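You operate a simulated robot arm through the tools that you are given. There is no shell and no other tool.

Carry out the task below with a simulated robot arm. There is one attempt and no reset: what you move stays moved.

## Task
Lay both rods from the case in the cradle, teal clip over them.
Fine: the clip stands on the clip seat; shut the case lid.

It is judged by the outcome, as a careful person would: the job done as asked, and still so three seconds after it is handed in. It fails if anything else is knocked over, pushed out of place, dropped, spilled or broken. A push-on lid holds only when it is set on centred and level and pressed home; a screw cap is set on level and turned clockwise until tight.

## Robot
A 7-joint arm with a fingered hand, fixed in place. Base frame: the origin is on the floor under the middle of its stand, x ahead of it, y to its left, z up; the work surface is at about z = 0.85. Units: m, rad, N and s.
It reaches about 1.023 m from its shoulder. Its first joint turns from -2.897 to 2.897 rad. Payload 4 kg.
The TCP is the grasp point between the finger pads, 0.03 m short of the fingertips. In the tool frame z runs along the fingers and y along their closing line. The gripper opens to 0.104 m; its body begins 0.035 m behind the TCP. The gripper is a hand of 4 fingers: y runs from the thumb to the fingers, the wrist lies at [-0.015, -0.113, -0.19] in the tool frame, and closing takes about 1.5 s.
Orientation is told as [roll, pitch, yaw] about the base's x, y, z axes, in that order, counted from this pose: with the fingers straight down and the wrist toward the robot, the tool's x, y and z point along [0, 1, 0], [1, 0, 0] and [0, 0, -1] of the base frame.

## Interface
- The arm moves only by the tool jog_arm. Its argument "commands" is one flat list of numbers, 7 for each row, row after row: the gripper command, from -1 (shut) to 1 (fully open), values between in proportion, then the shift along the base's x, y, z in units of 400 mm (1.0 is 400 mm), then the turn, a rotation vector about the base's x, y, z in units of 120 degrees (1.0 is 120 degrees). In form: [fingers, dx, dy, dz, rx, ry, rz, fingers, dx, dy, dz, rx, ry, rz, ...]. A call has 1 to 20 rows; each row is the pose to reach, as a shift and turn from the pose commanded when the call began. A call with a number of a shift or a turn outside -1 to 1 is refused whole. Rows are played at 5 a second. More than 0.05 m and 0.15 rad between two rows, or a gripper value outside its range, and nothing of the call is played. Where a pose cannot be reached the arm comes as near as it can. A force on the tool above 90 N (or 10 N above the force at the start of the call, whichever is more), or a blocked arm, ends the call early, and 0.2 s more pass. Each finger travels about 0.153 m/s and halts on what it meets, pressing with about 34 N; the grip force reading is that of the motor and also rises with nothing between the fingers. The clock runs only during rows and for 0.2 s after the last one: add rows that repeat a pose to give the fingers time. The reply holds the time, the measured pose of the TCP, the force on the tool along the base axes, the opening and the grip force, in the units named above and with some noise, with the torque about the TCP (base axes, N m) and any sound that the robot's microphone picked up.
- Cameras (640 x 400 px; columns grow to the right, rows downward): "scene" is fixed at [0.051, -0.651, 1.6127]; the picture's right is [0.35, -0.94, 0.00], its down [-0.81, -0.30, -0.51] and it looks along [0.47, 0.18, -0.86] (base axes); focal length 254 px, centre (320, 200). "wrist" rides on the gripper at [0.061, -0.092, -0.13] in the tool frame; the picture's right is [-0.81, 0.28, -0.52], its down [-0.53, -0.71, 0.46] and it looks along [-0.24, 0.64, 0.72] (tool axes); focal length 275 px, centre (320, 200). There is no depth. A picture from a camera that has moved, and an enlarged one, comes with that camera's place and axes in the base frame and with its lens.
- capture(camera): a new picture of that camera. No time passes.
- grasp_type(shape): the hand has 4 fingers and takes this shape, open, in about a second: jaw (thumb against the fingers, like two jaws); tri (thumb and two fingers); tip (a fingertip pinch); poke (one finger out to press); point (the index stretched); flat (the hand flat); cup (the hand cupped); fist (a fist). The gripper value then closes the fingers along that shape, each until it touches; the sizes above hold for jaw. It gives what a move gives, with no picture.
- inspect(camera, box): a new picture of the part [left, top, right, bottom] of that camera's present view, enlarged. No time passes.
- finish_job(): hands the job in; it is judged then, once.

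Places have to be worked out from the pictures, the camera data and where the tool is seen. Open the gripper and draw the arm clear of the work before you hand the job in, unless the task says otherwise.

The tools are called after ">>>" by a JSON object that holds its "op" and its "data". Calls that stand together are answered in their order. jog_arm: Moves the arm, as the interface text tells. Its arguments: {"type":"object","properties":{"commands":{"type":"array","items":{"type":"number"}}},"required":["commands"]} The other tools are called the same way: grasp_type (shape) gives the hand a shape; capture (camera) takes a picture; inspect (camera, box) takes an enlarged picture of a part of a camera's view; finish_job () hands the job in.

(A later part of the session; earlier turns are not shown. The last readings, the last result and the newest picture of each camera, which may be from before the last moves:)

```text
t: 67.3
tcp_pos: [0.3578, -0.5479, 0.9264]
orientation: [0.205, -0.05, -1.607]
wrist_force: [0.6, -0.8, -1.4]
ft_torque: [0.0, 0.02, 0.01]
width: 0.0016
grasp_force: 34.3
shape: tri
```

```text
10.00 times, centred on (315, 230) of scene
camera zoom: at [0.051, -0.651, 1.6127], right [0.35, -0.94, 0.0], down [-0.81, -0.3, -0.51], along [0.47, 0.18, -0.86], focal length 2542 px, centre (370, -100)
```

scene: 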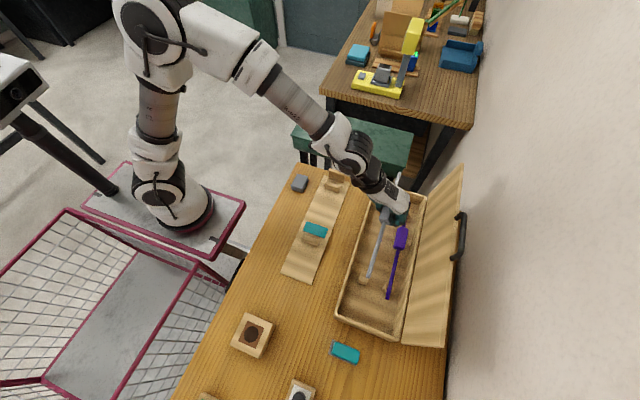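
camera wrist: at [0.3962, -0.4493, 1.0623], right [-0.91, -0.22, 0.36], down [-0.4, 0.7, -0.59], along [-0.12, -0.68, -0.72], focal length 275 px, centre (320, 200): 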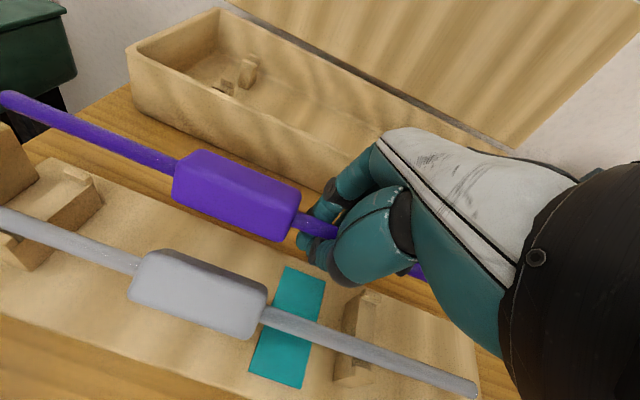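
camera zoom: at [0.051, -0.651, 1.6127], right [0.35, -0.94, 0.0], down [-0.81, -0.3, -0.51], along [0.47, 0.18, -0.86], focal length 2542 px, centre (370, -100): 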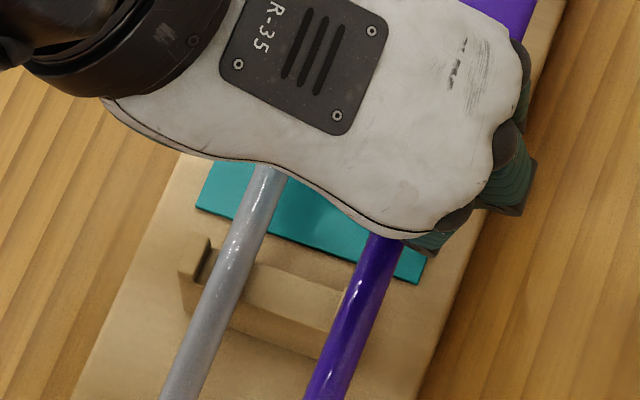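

The TCP stays put now and the purple sleeve roll is about 8°. I'll shift 16.5 mm toward +y to bring the rod to y ≈ -0.534, trim yaw, and back off 3 mm in x from the stop.

>>> {"op": "jog_arm", "data": {"commands": [-1, -0.002, 0.015, 0, 0, 0, 0.001, -1, -0.005, 0.03, 0, 0, 0, 0.002, -1, -0.0075, 0.041, 0, 0, 0, 0.0025, -1, -0.0075, 0.041, 0, 0, 0, 0.0025]}}

>>> {"op": "capture", "data": {"camera": "wrist"}}

>>> {"op": "inspect", "data": {"camera": "scene", "box": [300, 160, 370, 215]}}

>>> {"op": "inspect", "data": {"camera": "scene", "box": [290, 210, 340, 250]}}

```text
t: 68.3
tcp_pos: [0.3552, -0.5316, 0.9264]
orientation: [0.203, -0.052, -1.603]
wrist_force: [0.2, 0.0, -0.4]
ft_torque: [0.01, 0.04, -0.03]
width: 0.0016
grasp_force: 34.0
shape: tri
```

```text
taken
camera wrist: at [0.3925, -0.4327, 1.0619], right [-0.91, -0.23, 0.36], down [-0.41, 0.7, -0.59], along [-0.11, -0.68, -0.72], focal length 275 px, centre (320, 200)
```

wrist: 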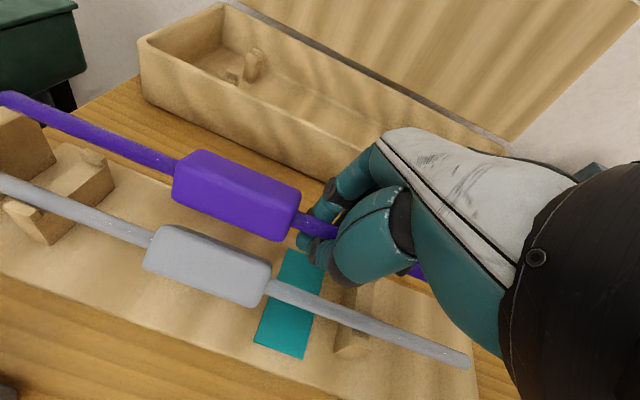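

```text
7.27 times, centred on (335, 188) of scene
camera zoom: at [0.051, -0.651, 1.6127], right [0.35, -0.94, 0.0], down [-0.81, -0.3, -0.51], along [0.47, 0.18, -0.86], focal length 1849 px, centre (211, 291)
```

zoom: 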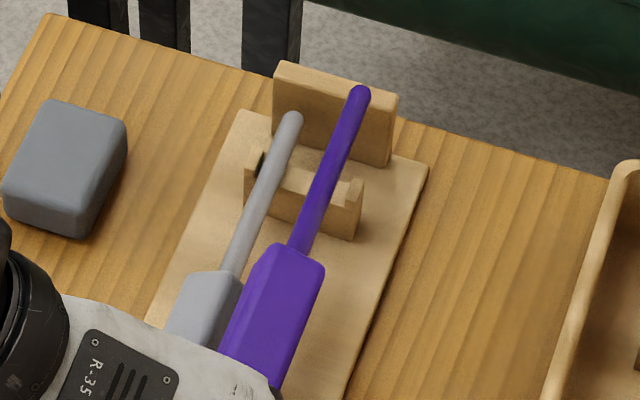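

```text
10.00 times, centred on (315, 230) of scene
camera zoom: at [0.051, -0.651, 1.6127], right [0.35, -0.94, 0.0], down [-0.81, -0.3, -0.51], along [0.47, 0.18, -0.86], focal length 2542 px, centre (370, -100)
```

zoom: 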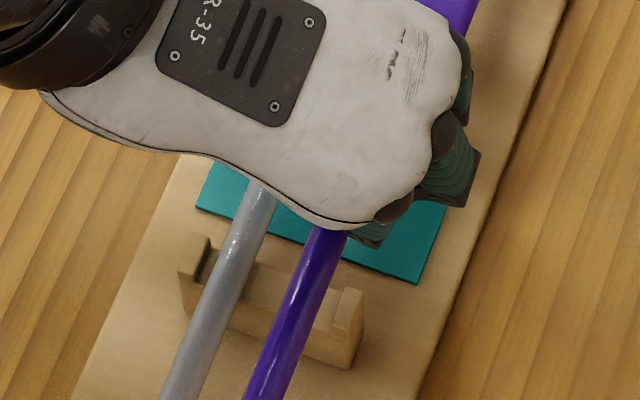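

Purple is over its slot: near y ≈ -0.5355, far ≈ -0.533. I'll trim +1.2 mm in y and -0.3° yaw, then lower 14 mm and watch how the sleeves meet.

>>> {"op": "jog_arm", "data": {"commands": [-1, 0, 0.003, 0, 0, 0, -0.0025, -1, 0, 0.003, -0.012, 0, 0, -0.0025, -1, 0, 0.003, -0.024, 0, 0, -0.0025, -1, 0, 0.003, -0.036, 0, 0, -0.0025, -1, 0, 0.003, -0.036, 0, 0, -0.0025]}}

>>> {"op": "capture", "data": {"camera": "wrist"}}

>>> {"op": "inspect", "data": {"camera": "scene", "box": [300, 160, 370, 215]}}

>>> {"op": "inspect", "data": {"camera": "scene", "box": [290, 210, 340, 250]}}

```text
t: 69.5
tcp_pos: [0.3542, -0.5312, 0.9128]
orientation: [0.205, -0.051, -1.605]
wrist_force: [-0.7, 0.1, -1.0]
ft_torque: [0.04, 0.03, 0.0]
width: 0.0015
grasp_force: 34.0
shape: tri
```

```text
taken
camera wrist: at [0.3923, -0.4327, 1.0478], right [-0.91, -0.22, 0.36], down [-0.4, 0.7, -0.59], along [-0.12, -0.68, -0.72], focal length 275 px, centre (320, 200)
```

wrist: 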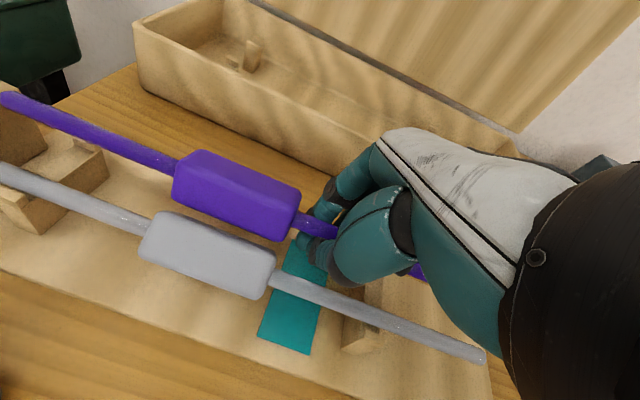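

```text
7.27 times, centred on (335, 188) of scene
camera zoom: at [0.051, -0.651, 1.6127], right [0.35, -0.94, 0.0], down [-0.81, -0.3, -0.51], along [0.47, 0.18, -0.86], focal length 1849 px, centre (211, 291)
```

zoom: 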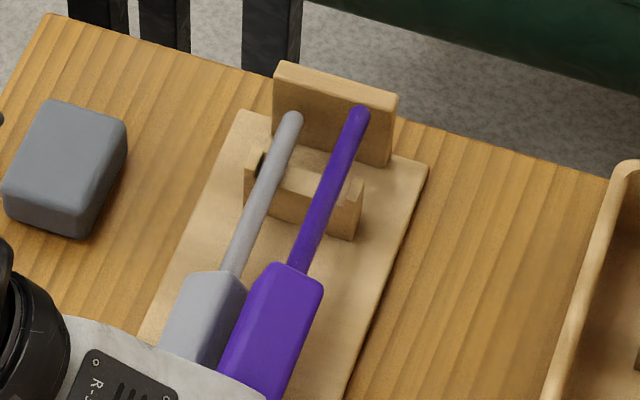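

```text
10.00 times, centred on (315, 230) of scene
camera zoom: at [0.051, -0.651, 1.6127], right [0.35, -0.94, 0.0], down [-0.81, -0.3, -0.51], along [0.47, 0.18, -0.86], focal length 2542 px, centre (370, -100)
```

zoom: 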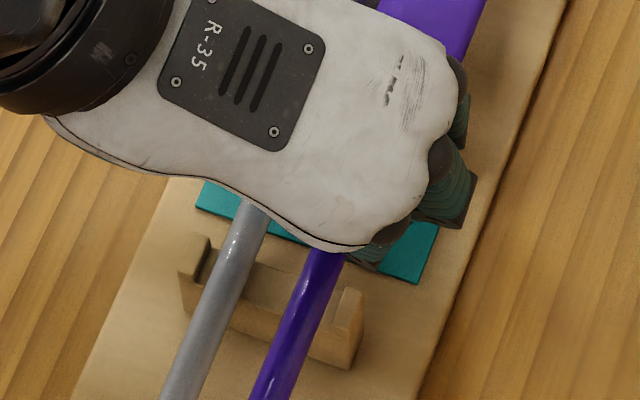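

Reconciling the two cameras puts the purple rod at z ≈ 0.911, about 2 mm too far toward -y. I'll shift +2.2 mm in y and lower another 10 mm.

>>> {"op": "jog_arm", "data": {"commands": [-1, 0, 0.0055, 0, 0, 0, 0, -1, 0, 0.0055, -0.008, 0, 0, 0, -1, 0, 0.0055, -0.016, 0, 0, 0, -1, 0, 0.0055, -0.025, 0, 0, 0, -1, 0, 0.0055, -0.025, 0, 0, 0]}}

>>> {"op": "capture", "data": {"camera": "wrist"}}

>>> {"op": "inspect", "data": {"camera": "scene", "box": [300, 160, 370, 215]}}

>>> {"op": "inspect", "data": {"camera": "scene", "box": [290, 210, 340, 250]}}

```text
t: 70.7
tcp_pos: [0.3553, -0.5302, 0.9022]
orientation: [0.203, -0.052, -1.609]
wrist_force: [-0.2, -0.2, -0.9]
ft_torque: [0.01, 0.01, -0.03]
width: 0.0016
grasp_force: 34.1
shape: tri
```

```text
taken
camera wrist: at [0.3936, -0.431, 1.0379], right [-0.91, -0.22, 0.36], down [-0.4, 0.7, -0.59], along [-0.12, -0.68, -0.73], focal length 275 px, centre (320, 200)
```

wrist: 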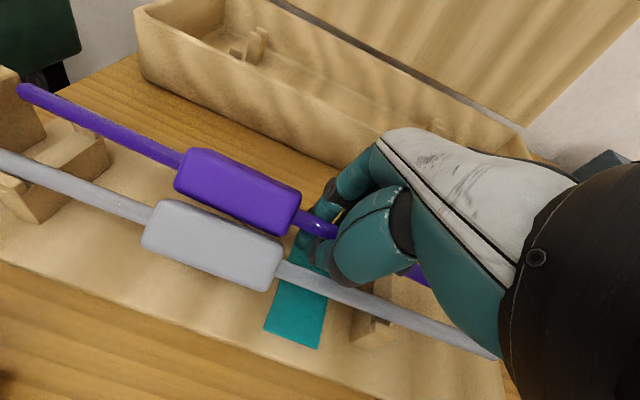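

```text
7.27 times, centred on (335, 188) of scene
camera zoom: at [0.051, -0.651, 1.6127], right [0.35, -0.94, 0.0], down [-0.81, -0.3, -0.51], along [0.47, 0.18, -0.86], focal length 1849 px, centre (211, 291)
```

zoom: 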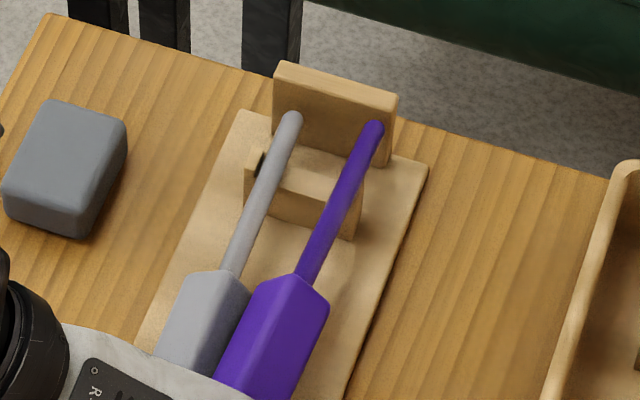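

```text
10.00 times, centred on (315, 230) of scene
camera zoom: at [0.051, -0.651, 1.6127], right [0.35, -0.94, 0.0], down [-0.81, -0.3, -0.51], along [0.47, 0.18, -0.86], focal length 2542 px, centre (370, -100)
```

zoom: 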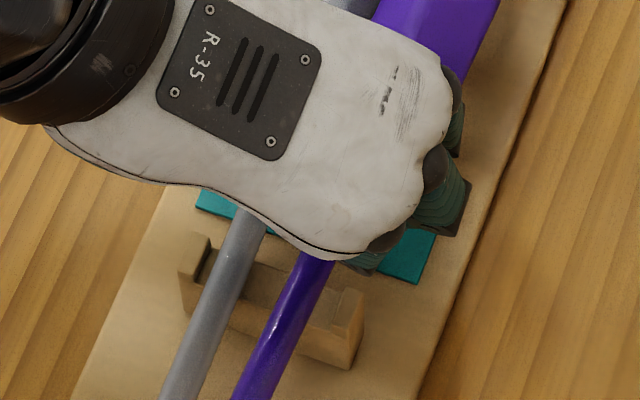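

>>> {"op": "inspect", "data": {"camera": "scene", "box": [315, 190, 350, 215]}}

>>> {"op": "inspect", "data": {"camera": "wrist", "box": [130, 130, 310, 300]}}

```text
16.00 times, centred on (332, 202) of scene
camera zoom: at [0.051, -0.651, 1.6127], right [0.35, -0.94, 0.0], down [-0.81, -0.3, -0.51], along [0.47, 0.18, -0.86], focal length 4067 px, centre (120, 160)
```

zoom: 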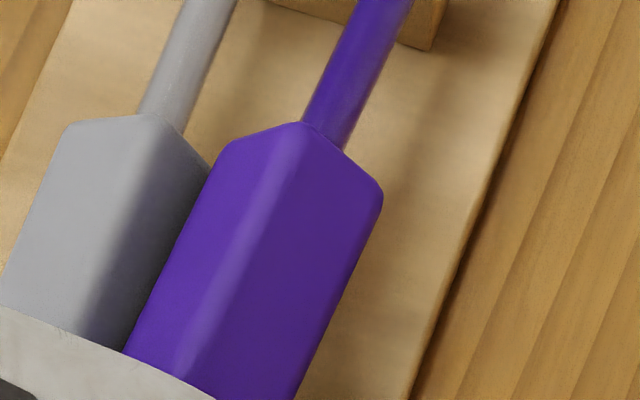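

```text
2.35 times, centred on (220, 215) of wrist
camera zoom: at [0.3936, -0.431, 1.0379], right [-0.91, -0.22, 0.36], down [-0.4, 0.7, -0.59], along [-0.12, -0.68, -0.73], focal length 648 px, centre (555, 165)
```

zoom: 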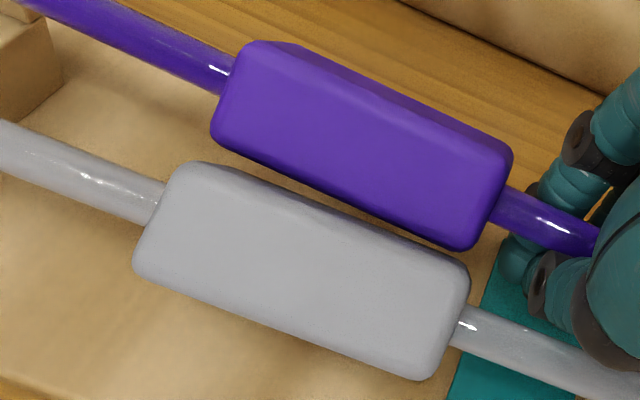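

Contact rolled the purple sleeve to about 42° as well, so two diamond-turned sleeves can't fit side by side. I'll back off: raise the purple rod, lay it gently on the free case floor, square the grey sleeve with a jaw grip, then redo purple with a cleaner pinch.

>>> {"op": "jog_arm", "data": {"commands": [-1, 0, 0, 0.03, 0, 0, 0, -1, 0, -0.01, 0.08, 0, 0, 0, -1, 0, -0.03, 0.14, 0, 0, 0, -1, 0, -0.06, 0.2, 0, 0, 0, -1, 0, -0.11, 0.24, 0, 0, 0, -1, 0, -0.18, 0.25, 0, 0, 0, -1, 0, -0.26, 0.25, 0, 0, 0, -1, 0, -0.34, 0.25, 0, 0, 0, -1, 0, -0.42, 0.25, 0, 0, 0, -1, 0, -0.5, 0.25, 0, 0, 0, -1, 0, -0.5, 0.25, 0, 0, 0]}}

>>> {"op": "capture", "data": {"camera": "wrist"}}

>>> {"op": "inspect", "data": {"camera": "scene", "box": [280, 150, 440, 310]}}

```text
t: 73.1
tcp_pos: [0.3551, -0.7268, 1.003]
orientation: [0.206, -0.053, -1.608]
wrist_force: [0.6, -0.1, -0.8]
ft_torque: [0.01, 0.03, -0.03]
width: 0.0009
grasp_force: 33.8
shape: tri
```

```text
taken
camera wrist: at [0.3926, -0.6284, 1.1389], right [-0.91, -0.22, 0.36], down [-0.4, 0.7, -0.59], along [-0.12, -0.68, -0.72], focal length 275 px, centre (320, 200)
```

wrist: 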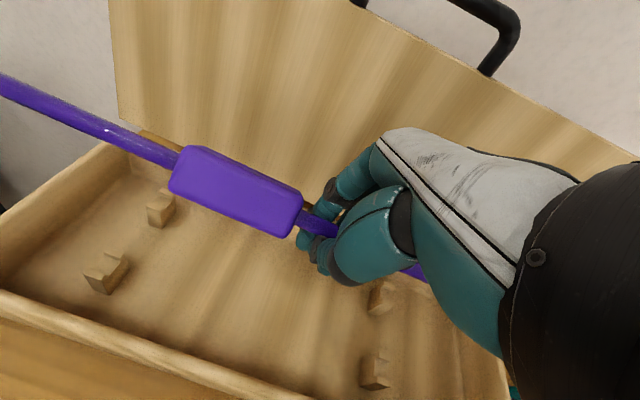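

```text
2.50 times, centred on (360, 230) of scene
camera zoom: at [0.051, -0.651, 1.6127], right [0.35, -0.94, 0.0], down [-0.81, -0.3, -0.51], along [0.47, 0.18, -0.86], focal length 636 px, centre (220, 125)
```

zoom: 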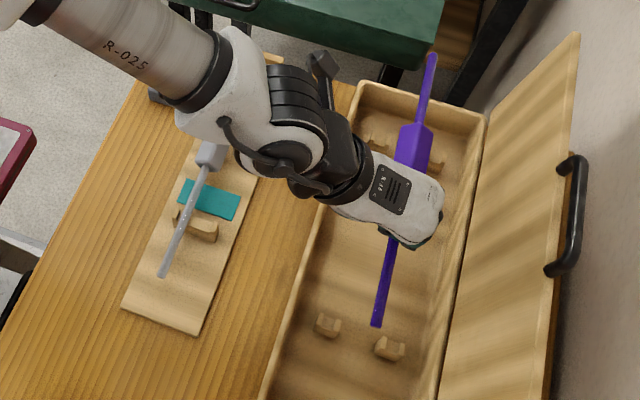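

I'll align the purple rod over the strip of case floor between the rest rows (y ≈ -0.741), correct its yaw, and lower it until the fingertips are just above the floor.

>>> {"op": "jog_arm", "data": {"commands": [-1, -0.015, -0.012, -0.03, 0, 0, -0.008, -1, -0.03, -0.0225, -0.08, 0, 0, -0.0167, -1, -0.03, -0.0225, -0.13, 0, 0, -0.0167, -1, -0.03, -0.0225, -0.18, 0, 0, -0.0167, -1, -0.03, -0.0225, -0.225, 0, 0, -0.0167, -1, -0.03, -0.0225, -0.255, 0, 0, -0.0167, -1, -0.03, -0.0225, -0.27, 0, 0, -0.0167, -1, -0.03, -0.0225, -0.27, 0, 0, -0.0167]}}

>>> {"op": "capture", "data": {"camera": "wrist"}}

>>> {"op": "inspect", "data": {"camera": "scene", "box": [330, 170, 430, 310]}}

```text
t: 74.9
tcp_pos: [0.342, -0.7369, 0.8941]
orientation: [0.203, -0.052, -1.641]
wrist_force: [-0.2, 0.6, -1.5]
ft_torque: [0.0, 0.02, -0.01]
width: 0.0006
grasp_force: 33.8
shape: tri
```

```text
taken
camera wrist: at [0.3839, -0.6403, 1.0302], right [-0.91, -0.19, 0.36], down [-0.38, 0.71, -0.59], along [-0.14, -0.68, -0.72], focal length 275 px, centre (320, 200)
```

wrist: 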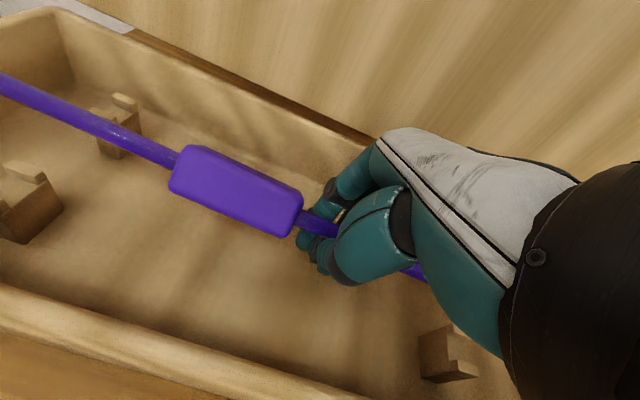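

```text
2.86 times, centred on (380, 240) of scene
camera zoom: at [0.051, -0.651, 1.6127], right [0.35, -0.94, 0.0], down [-0.81, -0.3, -0.51], along [0.47, 0.18, -0.86], focal length 726 px, centre (149, 86)
```

zoom: 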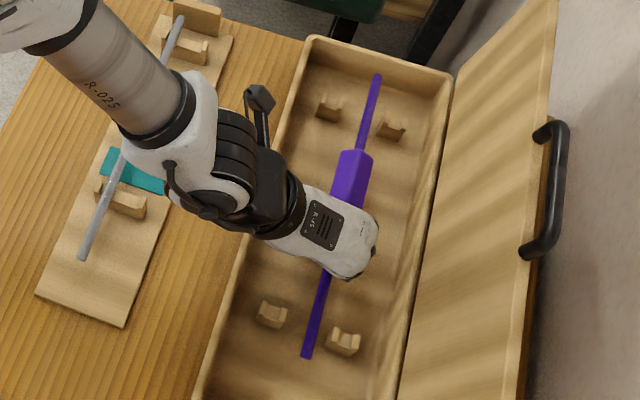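

The purple rod is level between the two rest rows, about 20 mm above the case floor. I'll lower 5 mm more and open slowly so it settles onto the floor.

>>> {"op": "jog_arm", "data": {"commands": [-1, 0, 0, -0.012, 0, 0, 0, -0.9, 0, 0, -0.012, 0, 0, 0, -0.82, 0, 0, -0.012, 0, 0, 0, -0.75, 0, 0, -0.012, 0, 0, 0, -0.68, 0, 0, -0.012, 0, 0, 0, -0.6, 0, 0, -0.012, 0, 0, 0, -0.5, 0, 0, -0.012, 0, 0, 0, -0.4, 0, 0, -0.012, 0, 0, 0, -0.3, 0, 0, -0.01, 0, 0, 0, -0.2, 0, 0, -0.008, 0, 0, 0, 0.0, 0, 0, 0.0, 0, 0, 0]}}

>>> {"op": "capture", "data": {"camera": "wrist"}}

>>> {"op": "inspect", "data": {"camera": "scene", "box": [330, 170, 430, 310]}}

```text
t: 77.3
tcp_pos: [0.342, -0.7378, 0.8949]
orientation: [0.203, -0.052, -1.643]
wrist_force: [-0.5, 0.0, -0.7]
ft_torque: [-0.03, 0.01, 0.01]
width: 0.0516
grasp_force: 0.0
shape: tri
```

```text
taken
camera wrist: at [0.3846, -0.6403, 1.0304], right [-0.91, -0.19, 0.36], down [-0.38, 0.71, -0.59], along [-0.14, -0.68, -0.72], focal length 275 px, centre (320, 200)
```

wrist: 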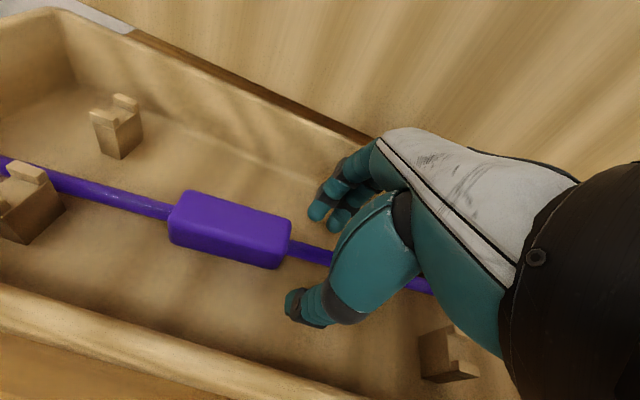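

```text
2.86 times, centred on (380, 240) of scene
camera zoom: at [0.051, -0.651, 1.6127], right [0.35, -0.94, 0.0], down [-0.81, -0.3, -0.51], along [0.47, 0.18, -0.86], focal length 726 px, centre (149, 86)
```

zoom: 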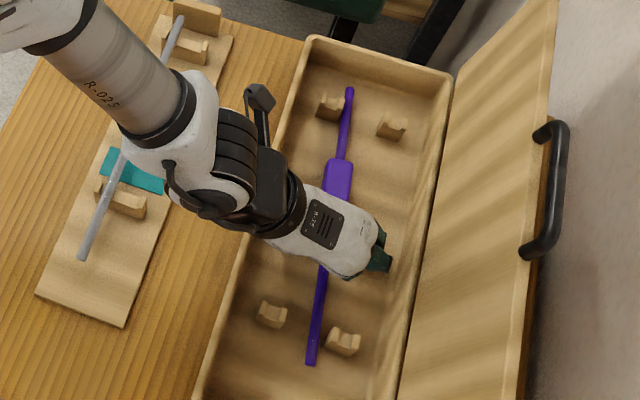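

The purple rod lies on the case floor with its sleeve flat. I'll rise clear and reset the hand to straight-down, yaw -90°.

>>> {"op": "jog_arm", "data": {"commands": [0.0, 0, 0, 0.03, 0, 0, 0, 0.0, 0, 0, 0.08, 0, 0, 0, 0.0, 0, 0, 0.15, 0.01, 0.03, 0.01, 0.0, 0, 0, 0.23, 0.02, 0.06, 0.02, 0.0, 0, 0.03, 0.32, 0.032, 0.095, 0.0345, 0.0, 0, 0.08, 0.4, 0.032, 0.095, 0.0345, 0.0, 0, 0.08, 0.4, 0.032, 0.095, 0.0345]}}

>>> {"op": "capture", "data": {"camera": "scene"}}

>>> {"op": "inspect", "data": {"camera": "scene", "box": [290, 160, 360, 280]}}

```text
t: 78.9
tcp_pos: [0.3417, -0.7062, 1.0538]
orientation: [0.004, 0.008, -1.564]
wrist_force: [0.0, -0.1, 0.9]
ft_torque: [0.03, 0.0, -0.01]
width: 0.0518
grasp_force: 0.0
shape: tri
```

```text
taken
```

scene: 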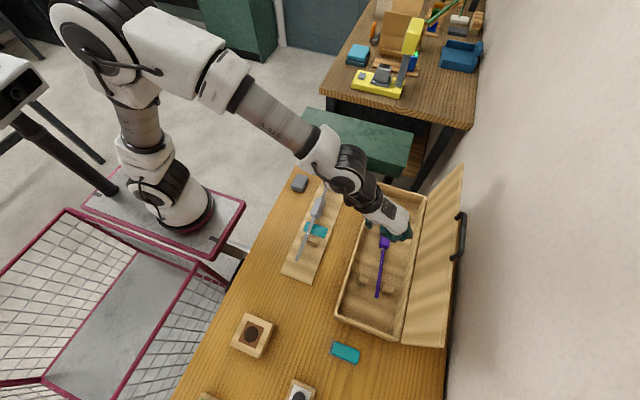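

```text
3.33 times, centred on (325, 220) of scene
camera zoom: at [0.051, -0.651, 1.6127], right [0.35, -0.94, 0.0], down [-0.81, -0.3, -0.51], along [0.47, 0.18, -0.86], focal length 847 px, centre (303, 133)
```

zoom: 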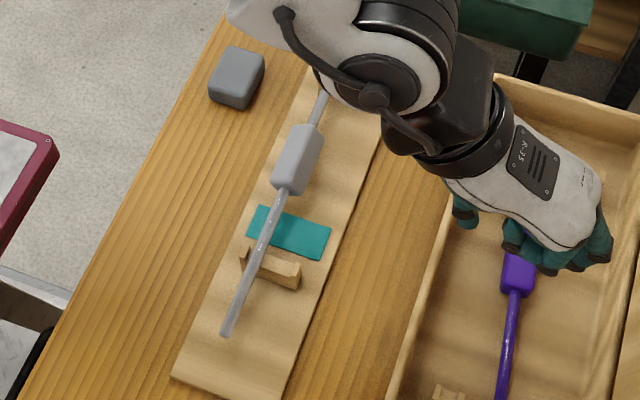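

I'll go up to the side-view spot to study how the "tip" shape pinches at rod width before regripping.

>>> {"op": "jog_arm", "data": {"commands": [0.0, 0.02, 0.04, 0.1, 0, 0, 0, 0.0, 0.045, 0.08, 0.2, 0, 0, 0, 0.0, 0.07, 0.12, 0.3, 0, 0, 0, 0.0, 0.09, 0.16, 0.4, 0, 0, 0, 0.0, 0.11, 0.2, 0.5, 0, 0, 0, 0.0, 0.13, 0.24, 0.6, 0, 0, 0, 0.0, 0.15, 0.28, 0.7, 0, 0, 0, 0.0, 0.17, 0.32, 0.79, 0, 0, 0, 0.0, 0.196, 0.366, 0.865, 0, 0, 0, 0.0, 0.196, 0.366, 0.865, 0, 0, 0]}}

>>> {"op": "grasp_type", "data": {"shape": "tip"}}

>>> {"op": "jog_arm", "data": {"commands": [-0.5, 0, 0, 0, 0, 0, 0, -0.75, 0, 0, 0, 0, 0, 0, -0.8, 0, 0, 0, 0, 0, 0, -0.8, 0, 0, 0, 0, 0, 0, -0.8, 0, 0, 0, 0, 0, 0]}}

>>> {"op": "inspect", "data": {"camera": "scene", "box": [300, 0, 420, 90]}}

>>> {"op": "capture", "data": {"camera": "wrist"}}

```text
t: 81.1
tcp_pos: [0.4211, -0.558, 1.4]
orientation: [0.004, 0.007, -1.565]
wrist_force: [-0.2, 0.4, 0.6]
ft_torque: [0.02, -0.02, 0.0]
width: 0.0514
grasp_force: 0.0
shape: tri
```

```text
t: 82.0
tcp_pos: [0.4214, -0.5587, 1.4007]
orientation: [0.004, 0.006, -1.564]
wrist_force: [0.7, -0.6, 0.3]
ft_torque: [-0.01, -0.02, 0.02]
width: 0.1034
grasp_force: 0.1
shape: tip
```

```text
t: 83.2
tcp_pos: [0.4225, -0.5581, 1.4006]
orientation: [0.003, 0.006, -1.566]
wrist_force: [0.1, -0.2, -0.1]
ft_torque: [-0.02, 0.01, 0.02]
width: 0.0106
grasp_force: 0.1
shape: tip
```

```text
4.44 times, centred on (360, 45) of scene
camera zoom: at [0.051, -0.651, 1.6127], right [0.35, -0.94, 0.0], down [-0.81, -0.3, -0.51], along [0.47, 0.18, -0.86], focal length 1130 px, centre (142, 889)
```

zoom: 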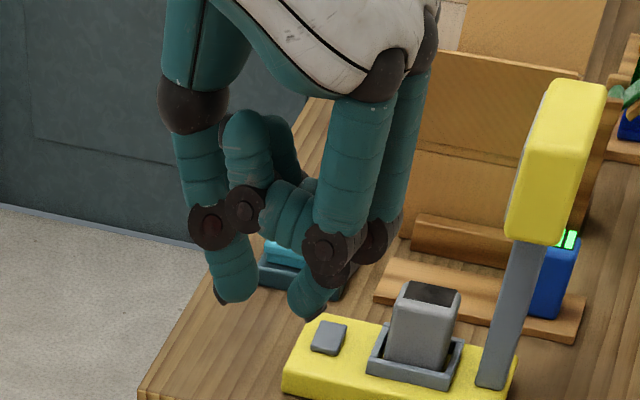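

```text
taken
camera wrist: at [0.4828, -0.467, 1.5328], right [-0.81, -0.28, 0.51], down [-0.54, 0.71, -0.45], along [-0.24, -0.64, -0.73], focal length 275 px, centre (320, 200)
```

wrist: 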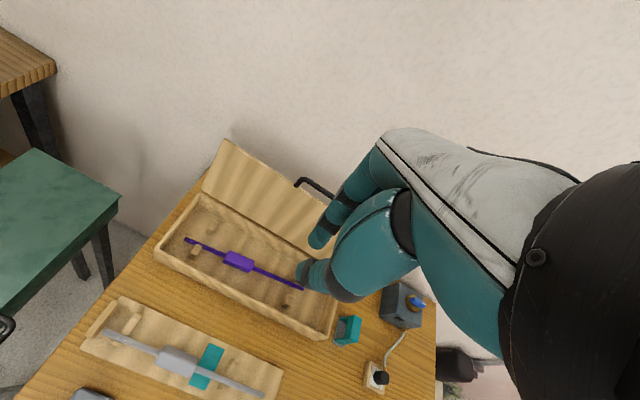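

In "tip" the folded fingers hang low, so "tri" stays the better choice for the shaft; I only need the rod at fingertip height so it isn't scooped. First I'll square the grey sleeve with the jaw, moving above it now.

>>> {"op": "grasp_type", "data": {"shape": "jaw"}}

>>> {"op": "jog_arm", "data": {"commands": [0.5, -0.002, 0.015, -0.1, -0.001, -0.001, -0.0005, 0.2, -0.004, 0.03, -0.2, -0.001, -0.002, -0.001, 0.0, -0.006, 0.045, -0.3, -0.001, -0.003, -0.002, 0.0, -0.008, 0.06, -0.4, -0.001, -0.003, -0.003, 0.0, -0.01, 0.075, -0.5, -0.001, -0.003, -0.004, 0.0, -0.012, 0.09, -0.6, -0.001, -0.003, -0.004, 0.0, -0.013, 0.105, -0.7, -0.001, -0.003, -0.004, 0.0, -0.014, 0.12, -0.8, -0.001, -0.003, -0.004, 0.0, -0.014, 0.135, -0.9, -0.001, -0.003, -0.004, 0.0, -0.014, 0.135, -0.98, -0.001, -0.003, -0.004, 0.0, -0.014, 0.135, -0.98, -0.001, -0.003, -0.004]}}

>>> {"op": "capture", "data": {"camera": "wrist"}}

>>> {"op": "inspect", "data": {"camera": "scene", "box": [280, 155, 360, 285]}}

```text
t: 84.1
tcp_pos: [0.4221, -0.5579, 1.4011]
orientation: [0.004, 0.007, -1.568]
wrist_force: [0.3, -0.5, -0.1]
ft_torque: [-0.01, 0.02, 0.03]
width: 0.1037
grasp_force: 0.0
shape: jaw
```

```text
t: 86.5
tcp_pos: [0.4148, -0.5044, 1.0088]
orientation: [0.009, 0.005, -1.573]
wrist_force: [0.7, 0.1, -0.1]
ft_torque: [0.01, 0.01, 0.02]
width: 0.0525
grasp_force: 0.0
shape: jaw
```

```text
taken
camera wrist: at [0.4768, -0.4133, 1.1407], right [-0.82, -0.28, 0.51], down [-0.53, 0.72, -0.46], along [-0.24, -0.64, -0.73], focal length 275 px, centre (320, 200)
```

wrist: 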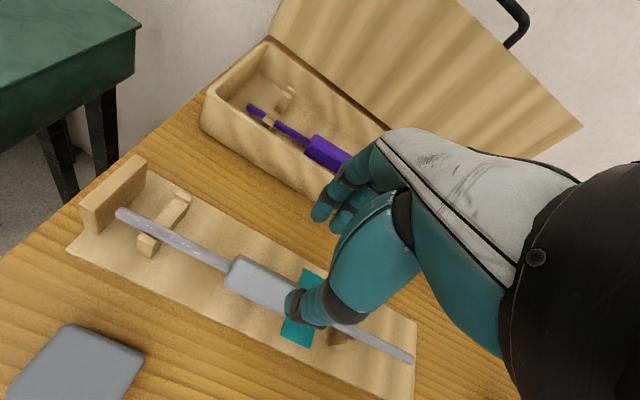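

```text
3.08 times, centred on (320, 220) of scene
camera zoom: at [0.051, -0.651, 1.6127], right [0.35, -0.94, 0.0], down [-0.81, -0.3, -0.51], along [0.47, 0.18, -0.86], focal length 782 px, centre (320, 138)
```

zoom: 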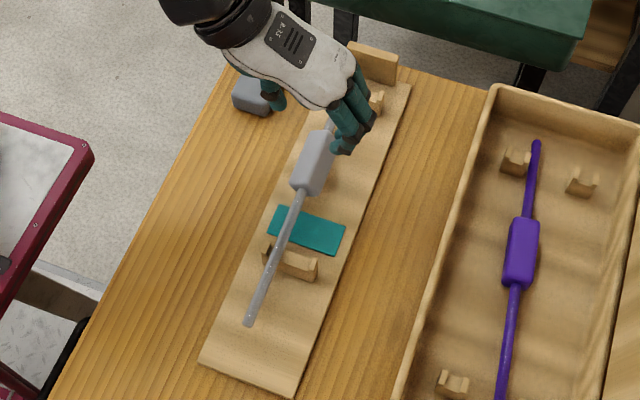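

The hand is centred over the grey sleeve. I'll lower around it to z ≈ 0.893 and close slowly to square it.

>>> {"op": "jog_arm", "data": {"commands": [0.0, 0, 0, -0.06, 0, 0, 0, 0.0, 0, 0, -0.12, 0, 0, 0, 0.0, 0, 0, -0.18, 0, 0, 0, 0.0, 0, 0, -0.24, 0, 0, 0, 0.0, 0, 0, -0.29, 0, 0, 0, 0.0, 0, 0, -0.29, 0, 0, 0, -0.2, 0, 0, -0.29, 0, 0, 0, -0.35, 0, 0, -0.29, 0, 0, 0, -0.5, 0, 0, -0.29, 0, 0, 0, -0.7, 0, 0, -0.29, 0, 0, 0, -1, 0, 0, -0.29, 0, 0, 0, -1, 0, 0, -0.29, 0, 0, 0, -1, 0, 0, -0.29, 0, 0, 0]}}

>>> {"op": "capture", "data": {"camera": "wrist"}}

>>> {"op": "inspect", "data": {"camera": "scene", "box": [280, 155, 360, 285]}}

```text
t: 89.3
tcp_pos: [0.4162, -0.5039, 0.893]
orientation: [0.011, 0.004, -1.574]
wrist_force: [0.7, -0.3, 0.8]
ft_torque: [0.0, 0.02, 0.01]
width: 0.0205
grasp_force: 33.7
shape: jaw
```

```text
taken
camera wrist: at [0.4777, -0.4127, 1.0252], right [-0.82, -0.28, 0.51], down [-0.53, 0.72, -0.46], along [-0.24, -0.64, -0.73], focal length 275 px, centre (320, 200)
```

wrist: 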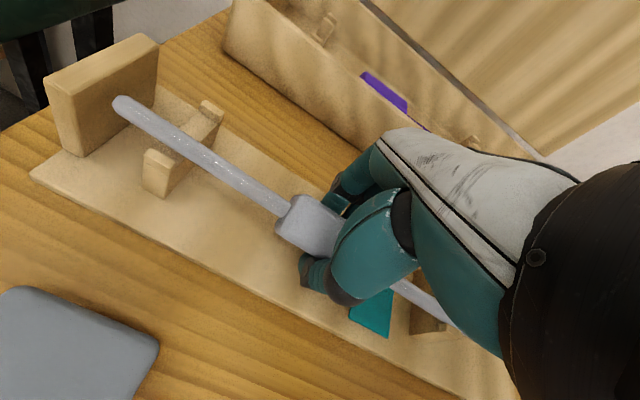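

```text
3.08 times, centred on (320, 220) of scene
camera zoom: at [0.051, -0.651, 1.6127], right [0.35, -0.94, 0.0], down [-0.81, -0.3, -0.51], along [0.47, 0.18, -0.86], focal length 782 px, centre (320, 138)
```

zoom: 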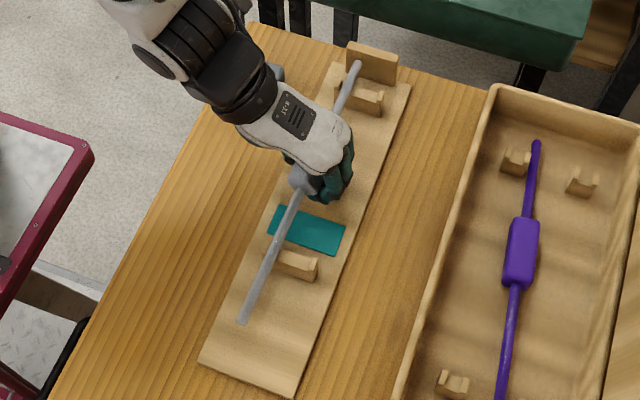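

>>> {"op": "inspect", "data": {"camera": "wrist", "box": [250, 170, 410, 310]}}

>>> {"op": "inspect", "data": {"camera": "scene", "box": [300, 195, 340, 225]}}

>>> {"op": "inspect", "data": {"camera": "scene", "box": [290, 210, 340, 250]}}

>>> {"op": "inspect", "data": {"camera": "wrist", "box": [60, 70, 260, 220]}}

```text
2.86 times, centred on (330, 240) of wrist
camera zoom: at [0.4777, -0.4127, 1.0252], right [-0.82, -0.28, 0.51], down [-0.53, 0.72, -0.46], along [-0.24, -0.64, -0.73], focal length 786 px, centre (291, 86)
```

zoom: 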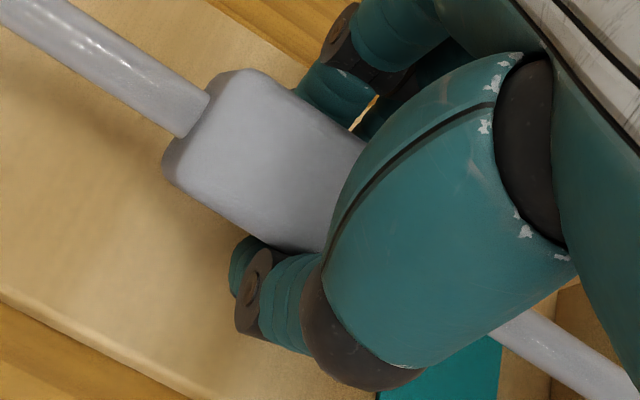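

```text
13.33 times, centred on (320, 210) of scene
camera zoom: at [0.051, -0.651, 1.6127], right [0.35, -0.94, 0.0], down [-0.81, -0.3, -0.51], along [0.47, 0.18, -0.86], focal length 3390 px, centre (320, 67)
```

zoom: 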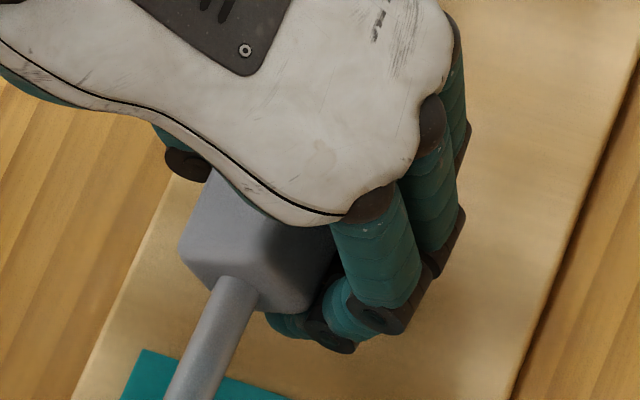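

```text
10.00 times, centred on (315, 230) of scene
camera zoom: at [0.051, -0.651, 1.6127], right [0.35, -0.94, 0.0], down [-0.81, -0.3, -0.51], along [0.47, 0.18, -0.86], focal length 2542 px, centre (370, -100)
```

zoom: 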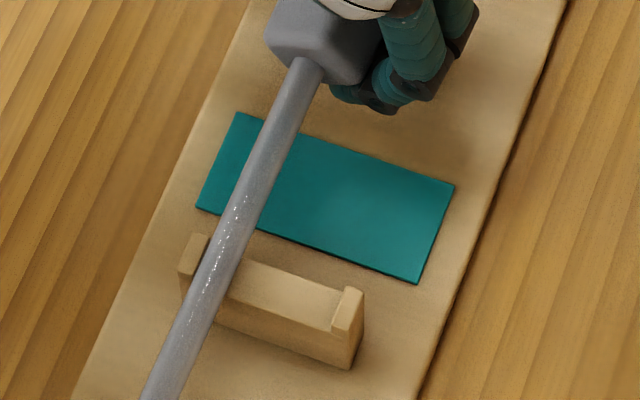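

```text
2.67 times, centred on (160, 145) of wrist
camera zoom: at [0.4777, -0.4127, 1.0252], right [-0.82, -0.28, 0.51], down [-0.53, 0.72, -0.46], along [-0.24, -0.64, -0.73], focal length 734 px, centre (747, 347)
```

zoom: 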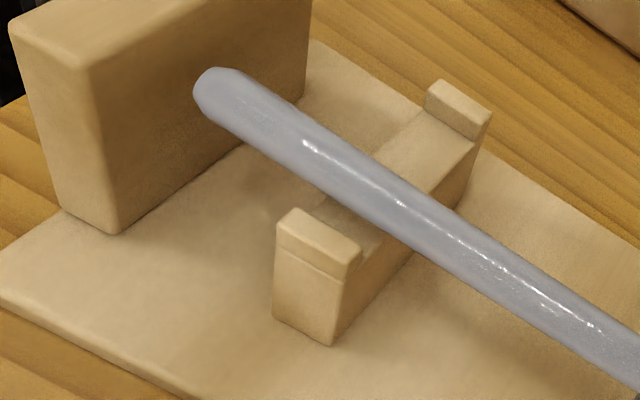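

The hooked fingers hold the box diamond-wise even here, so a jaw grip can't square it. I'll set the grey rod back down, release, and then square the sleeve by pressing lightly on its top with closed fingertips.

>>> {"op": "jog_arm", "data": {"commands": [-1, 0, 0, -0.008, 0, 0, 0, -0.7, 0, 0, -0.008, 0, 0, 0, -0.45, 0, 0, -0.008, 0, 0, 0, -0.2, 0, 0, -0.006, 0, 0, 0, 0.1, 0, 0, 0.0, 0, 0, 0, 0.1, 0, 0, 0.05, 0, 0, 0, 0.1, 0, 0, 0.12, 0, 0, 0, 0.1, 0, 0, 0.2, 0, 0, 0, 0.1, 0, 0, 0.2, 0, 0, 0]}}

>>> {"op": "inspect", "data": {"camera": "scene", "box": [280, 155, 360, 285]}}

>>> {"op": "inspect", "data": {"camera": "wrist", "box": [80, 140, 360, 360]}}

```text
t: 91.3
tcp_pos: [0.416, -0.5059, 0.975]
orientation: [0.01, 0.005, -1.573]
wrist_force: [0.4, 0.5, 0.0]
ft_torque: [0.03, -0.01, 0.01]
width: 0.0568
grasp_force: 0.1
shape: jaw
```

```text
3.08 times, centred on (320, 220) of scene
camera zoom: at [0.051, -0.651, 1.6127], right [0.35, -0.94, 0.0], down [-0.81, -0.3, -0.51], along [0.47, 0.18, -0.86], focal length 782 px, centre (320, 138)
```

zoom: 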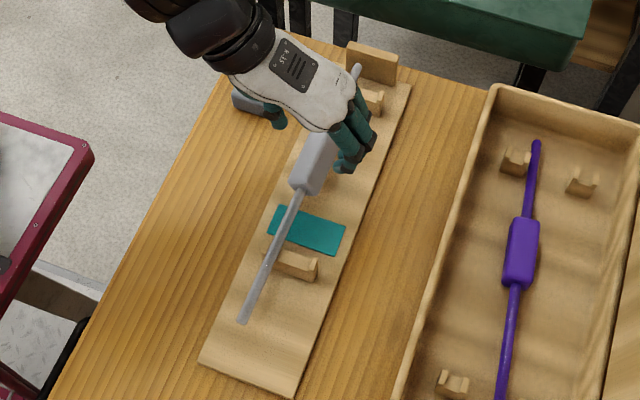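

```text
1.82 times, centred on (220, 250) of wrist
camera zoom: at [0.477, -0.4149, 1.1062], right [-0.82, -0.28, 0.51], down [-0.53, 0.72, -0.46], along [-0.24, -0.64, -0.73], focal length 500 px, centre (502, 109)
```

zoom: 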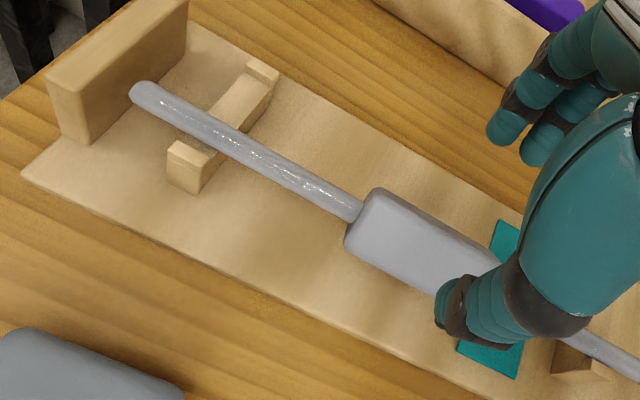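

>>> {"op": "jog_arm", "data": {"commands": [-0.3, 0, 0, 0.05, 0, 0, 0, -0.7, -0.03, 0, 0.12, 0, 0, 0, -1, -0.06, 0, 0.2, 0, 0, 0, -1, -0.1, 0, 0.25, 0, 0, 0, -1, -0.14, 0, 0.25, 0, 0, 0, -1, -0.18, 0, 0.25, 0, 0, 0, -1, -0.18, 0, 0.25, 0, 0, 0]}}

>>> {"op": "inspect", "data": {"camera": "scene", "box": [310, 185, 350, 220]}}

>>> {"op": "capture", "data": {"camera": "wrist"}}

>>> {"op": "inspect", "data": {"camera": "scene", "box": [280, 155, 360, 285]}}

```text
t: 92.9
tcp_pos: [0.3437, -0.5036, 1.0746]
orientation: [0.011, 0.005, -1.572]
wrist_force: [-0.5, 0.0, 0.5]
ft_torque: [-0.01, -0.01, -0.01]
width: 0.0
grasp_force: 33.8
shape: jaw
```

```text
11.43 times, centred on (330, 202) of scene
camera zoom: at [0.051, -0.651, 1.6127], right [0.35, -0.94, 0.0], down [-0.81, -0.3, -0.51], along [0.47, 0.18, -0.86], focal length 2905 px, centre (206, 171)
```

zoom: 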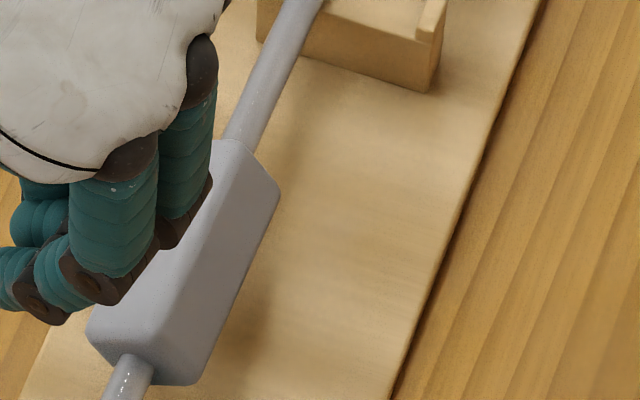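

```text
taken
camera wrist: at [0.4049, -0.4126, 1.2055], right [-0.82, -0.28, 0.51], down [-0.53, 0.72, -0.46], along [-0.24, -0.64, -0.73], focal length 275 px, centre (320, 200)
```

wrist: 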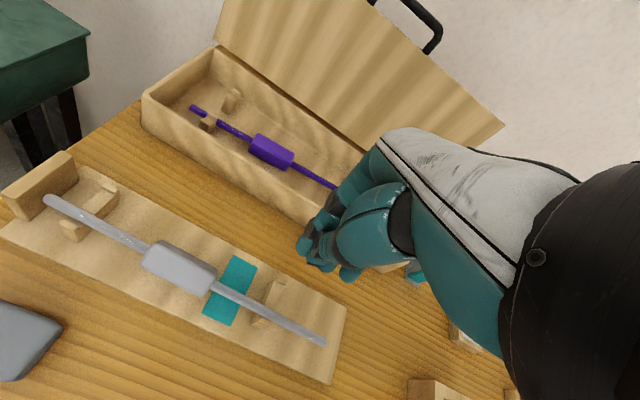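

```text
3.08 times, centred on (320, 220) of scene
camera zoom: at [0.051, -0.651, 1.6127], right [0.35, -0.94, 0.0], down [-0.81, -0.3, -0.51], along [0.47, 0.18, -0.86], focal length 782 px, centre (320, 138)
```

zoom: 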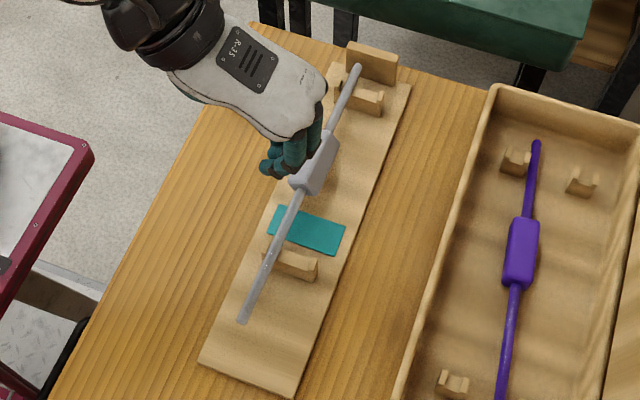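

The grey sleeve now sits rolled about -30° (top tilted toward +y), with its top ridge about 5 mm on the -y side of the axis. Pressing straight down with closed tips, fingers just -y of the axis and thumb +y, should turn it flat. I'll move above it and descend to just above the ridge.

>>> {"op": "jog_arm", "data": {"commands": [-1, 0.06, 0.002, -0.03, 0, 0, 0, -1, 0.12, 0.004, -0.1, 0, 0, 0, -1, 0.183, 0.0065, -0.18, 0, 0, 0, -1, 0.183, 0.0065, -0.25, 0, 0, 0, -1, 0.183, 0.0065, -0.3, 0, 0, 0, -1, 0.183, 0.0065, -0.315, 0, 0, 0, -1, 0.183, 0.0065, -0.315, 0, 0, 0]}}

>>> {"op": "capture", "data": {"camera": "wrist"}}

>>> {"op": "inspect", "data": {"camera": "scene", "box": [295, 180, 355, 225]}}

```text
t: 94.5
tcp_pos: [0.418, -0.5027, 0.9454]
orientation: [0.011, 0.006, -1.572]
wrist_force: [-0.4, 0.6, -0.2]
ft_torque: [0.0, -0.03, -0.01]
width: 0.0003
grasp_force: 34.3
shape: jaw
```

```text
taken
camera wrist: at [0.4787, -0.4103, 1.0785], right [-0.82, -0.28, 0.51], down [-0.53, 0.72, -0.46], along [-0.24, -0.64, -0.73], focal length 275 px, centre (320, 200)
```

wrist: 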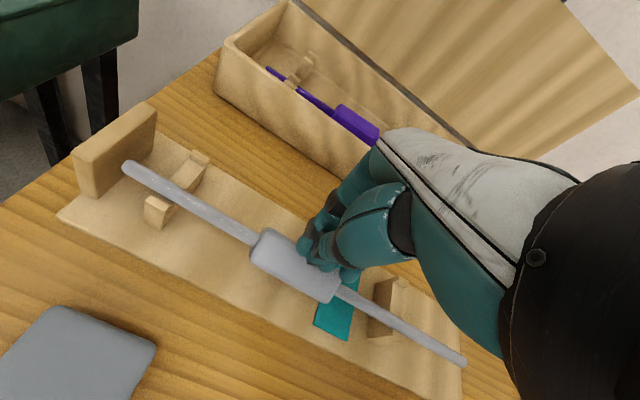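

```text
8.89 times, centred on (325, 202) of scene
camera zoom: at [0.051, -0.651, 1.6127], right [0.35, -0.94, 0.0], down [-0.81, -0.3, -0.51], along [0.47, 0.18, -0.86], focal length 2260 px, centre (276, 178)
```

zoom: 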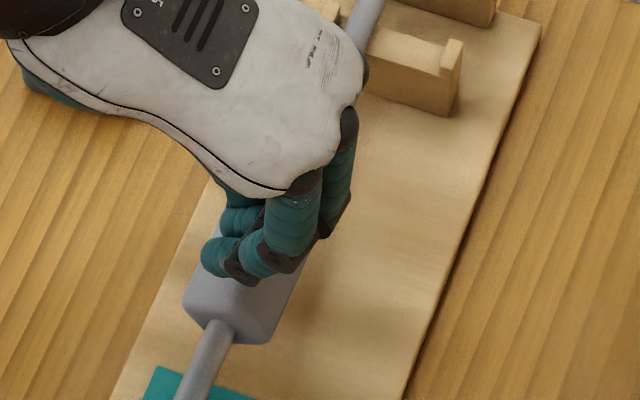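

In the jaw the nearest finger curls past the others, so I'll raise, switch to "tri" (two fingers meeting the thumb), close, and come back down.

>>> {"op": "jog_arm", "data": {"commands": [-1, 0, 0, 0.05, 0, 0, 0, -1, 0, 0, 0.12, 0, 0, 0, -1, 0, 0, 0.12, 0, 0, 0]}}

>>> {"op": "grasp_type", "data": {"shape": "tri"}}

>>> {"op": "jog_arm", "data": {"commands": [0.2, 0, 0, 0, 0, 0, 0, -0.4, 0, 0, 0, 0, 0, 0, -1, 0, 0, 0, 0, 0, 0, -1, 0, 0, -0.05, 0, 0, 0, -1, 0, 0, -0.1, 0, 0, 0, -1, 0, 0, -0.12, 0, 0, 0, -1, 0, 0, -0.12, 0, 0, 0]}}

>>> {"op": "capture", "data": {"camera": "wrist"}}

>>> {"op": "inspect", "data": {"camera": "scene", "box": [295, 180, 355, 225]}}

```text
t: 95.3
tcp_pos: [0.4168, -0.5027, 0.9948]
orientation: [0.012, 0.007, -1.574]
wrist_force: [-0.2, 0.7, 0.8]
ft_torque: [0.0, -0.01, 0.01]
width: 0.0
grasp_force: 33.3
shape: jaw
```

```text
t: 96.2
tcp_pos: [0.4176, -0.5021, 0.9943]
orientation: [0.011, 0.006, -1.573]
wrist_force: [0.2, -0.3, 0.2]
ft_torque: [-0.01, 0.04, -0.02]
width: 0.1037
grasp_force: 0.0
shape: tri
```

```text
t: 97.8
tcp_pos: [0.4166, -0.5022, 0.9466]
orientation: [0.008, 0.005, -1.575]
wrist_force: [-0.1, -0.4, 0.2]
ft_torque: [-0.02, -0.01, -0.02]
width: 0.0
grasp_force: 34.2
shape: tri
```

```text
taken
camera wrist: at [0.478, -0.4106, 1.0785], right [-0.82, -0.28, 0.51], down [-0.53, 0.72, -0.46], along [-0.24, -0.64, -0.73], focal length 275 px, centre (320, 200)
```

wrist: 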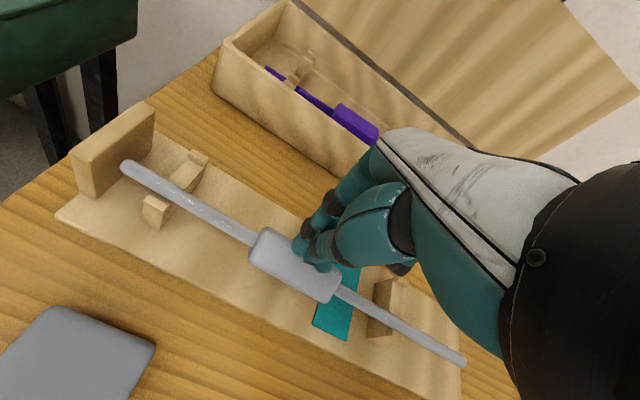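

```text
8.89 times, centred on (325, 202) of scene
camera zoom: at [0.051, -0.651, 1.6127], right [0.35, -0.94, 0.0], down [-0.81, -0.3, -0.51], along [0.47, 0.18, -0.86], focal length 2260 px, centre (276, 178)
```

zoom: 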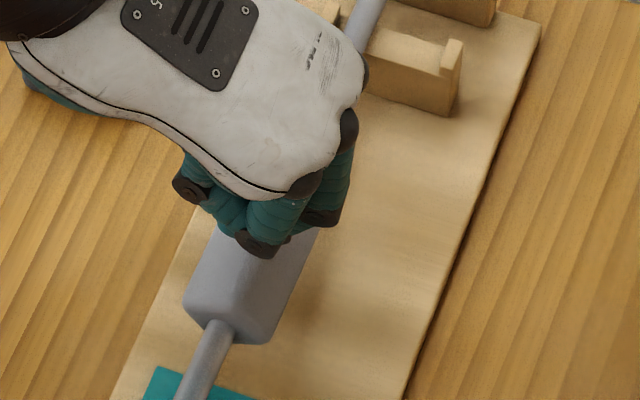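

Now I'll press down in small steps: tips reach the ridge at TCP ≈ 0.937 and flush should be near 0.932.

>>> {"op": "jog_arm", "data": {"commands": [-1, 0, 0, -0.012, 0, 0, 0, -1, 0, 0, -0.022, 0, 0, 0, -1, 0, 0, -0.03, 0, 0, 0, -1, 0, 0, -0.034, 0, 0, 0]}}

>>> {"op": "inspect", "data": {"camera": "wrist", "box": [210, 180, 390, 340]}}

>>> {"op": "inspect", "data": {"camera": "scene", "box": [300, 195, 340, 225]}}

```text
t: 98.8
tcp_pos: [0.4186, -0.5013, 0.9357]
orientation: [0.011, 0.0, -1.573]
wrist_force: [5.3, 5.1, 50.3]
ft_torque: [0.04, -0.28, -0.01]
width: 0.0002
grasp_force: 33.9
shape: tri
```

```text
2.50 times, centred on (300, 260) of wrist
camera zoom: at [0.4787, -0.4095, 1.0674], right [-0.82, -0.27, 0.51], down [-0.53, 0.71, -0.46], along [-0.24, -0.64, -0.73], focal length 688 px, centre (370, 50)
```

zoom: 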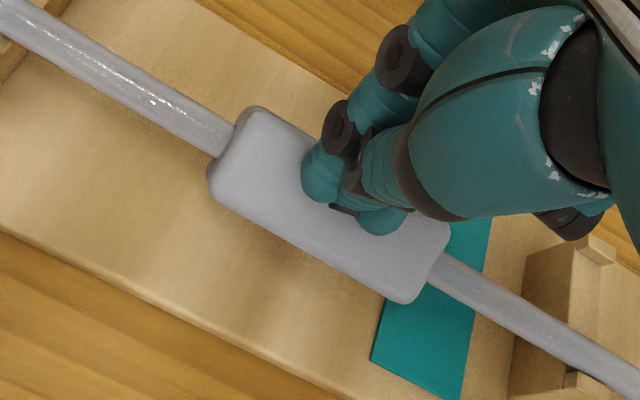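

```text
13.33 times, centred on (320, 210) of scene
camera zoom: at [0.051, -0.651, 1.6127], right [0.35, -0.94, 0.0], down [-0.81, -0.3, -0.51], along [0.47, 0.18, -0.86], focal length 3390 px, centre (320, 67)
```

zoom: 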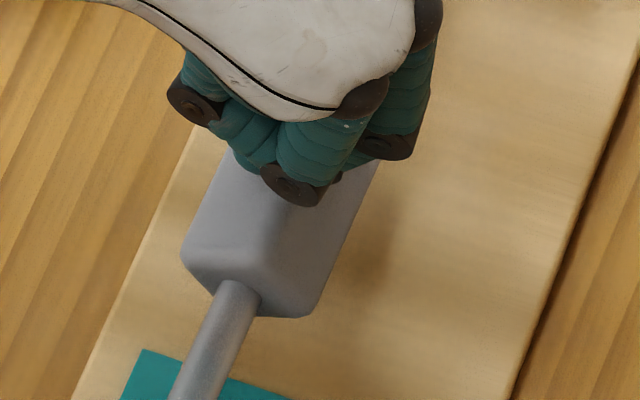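

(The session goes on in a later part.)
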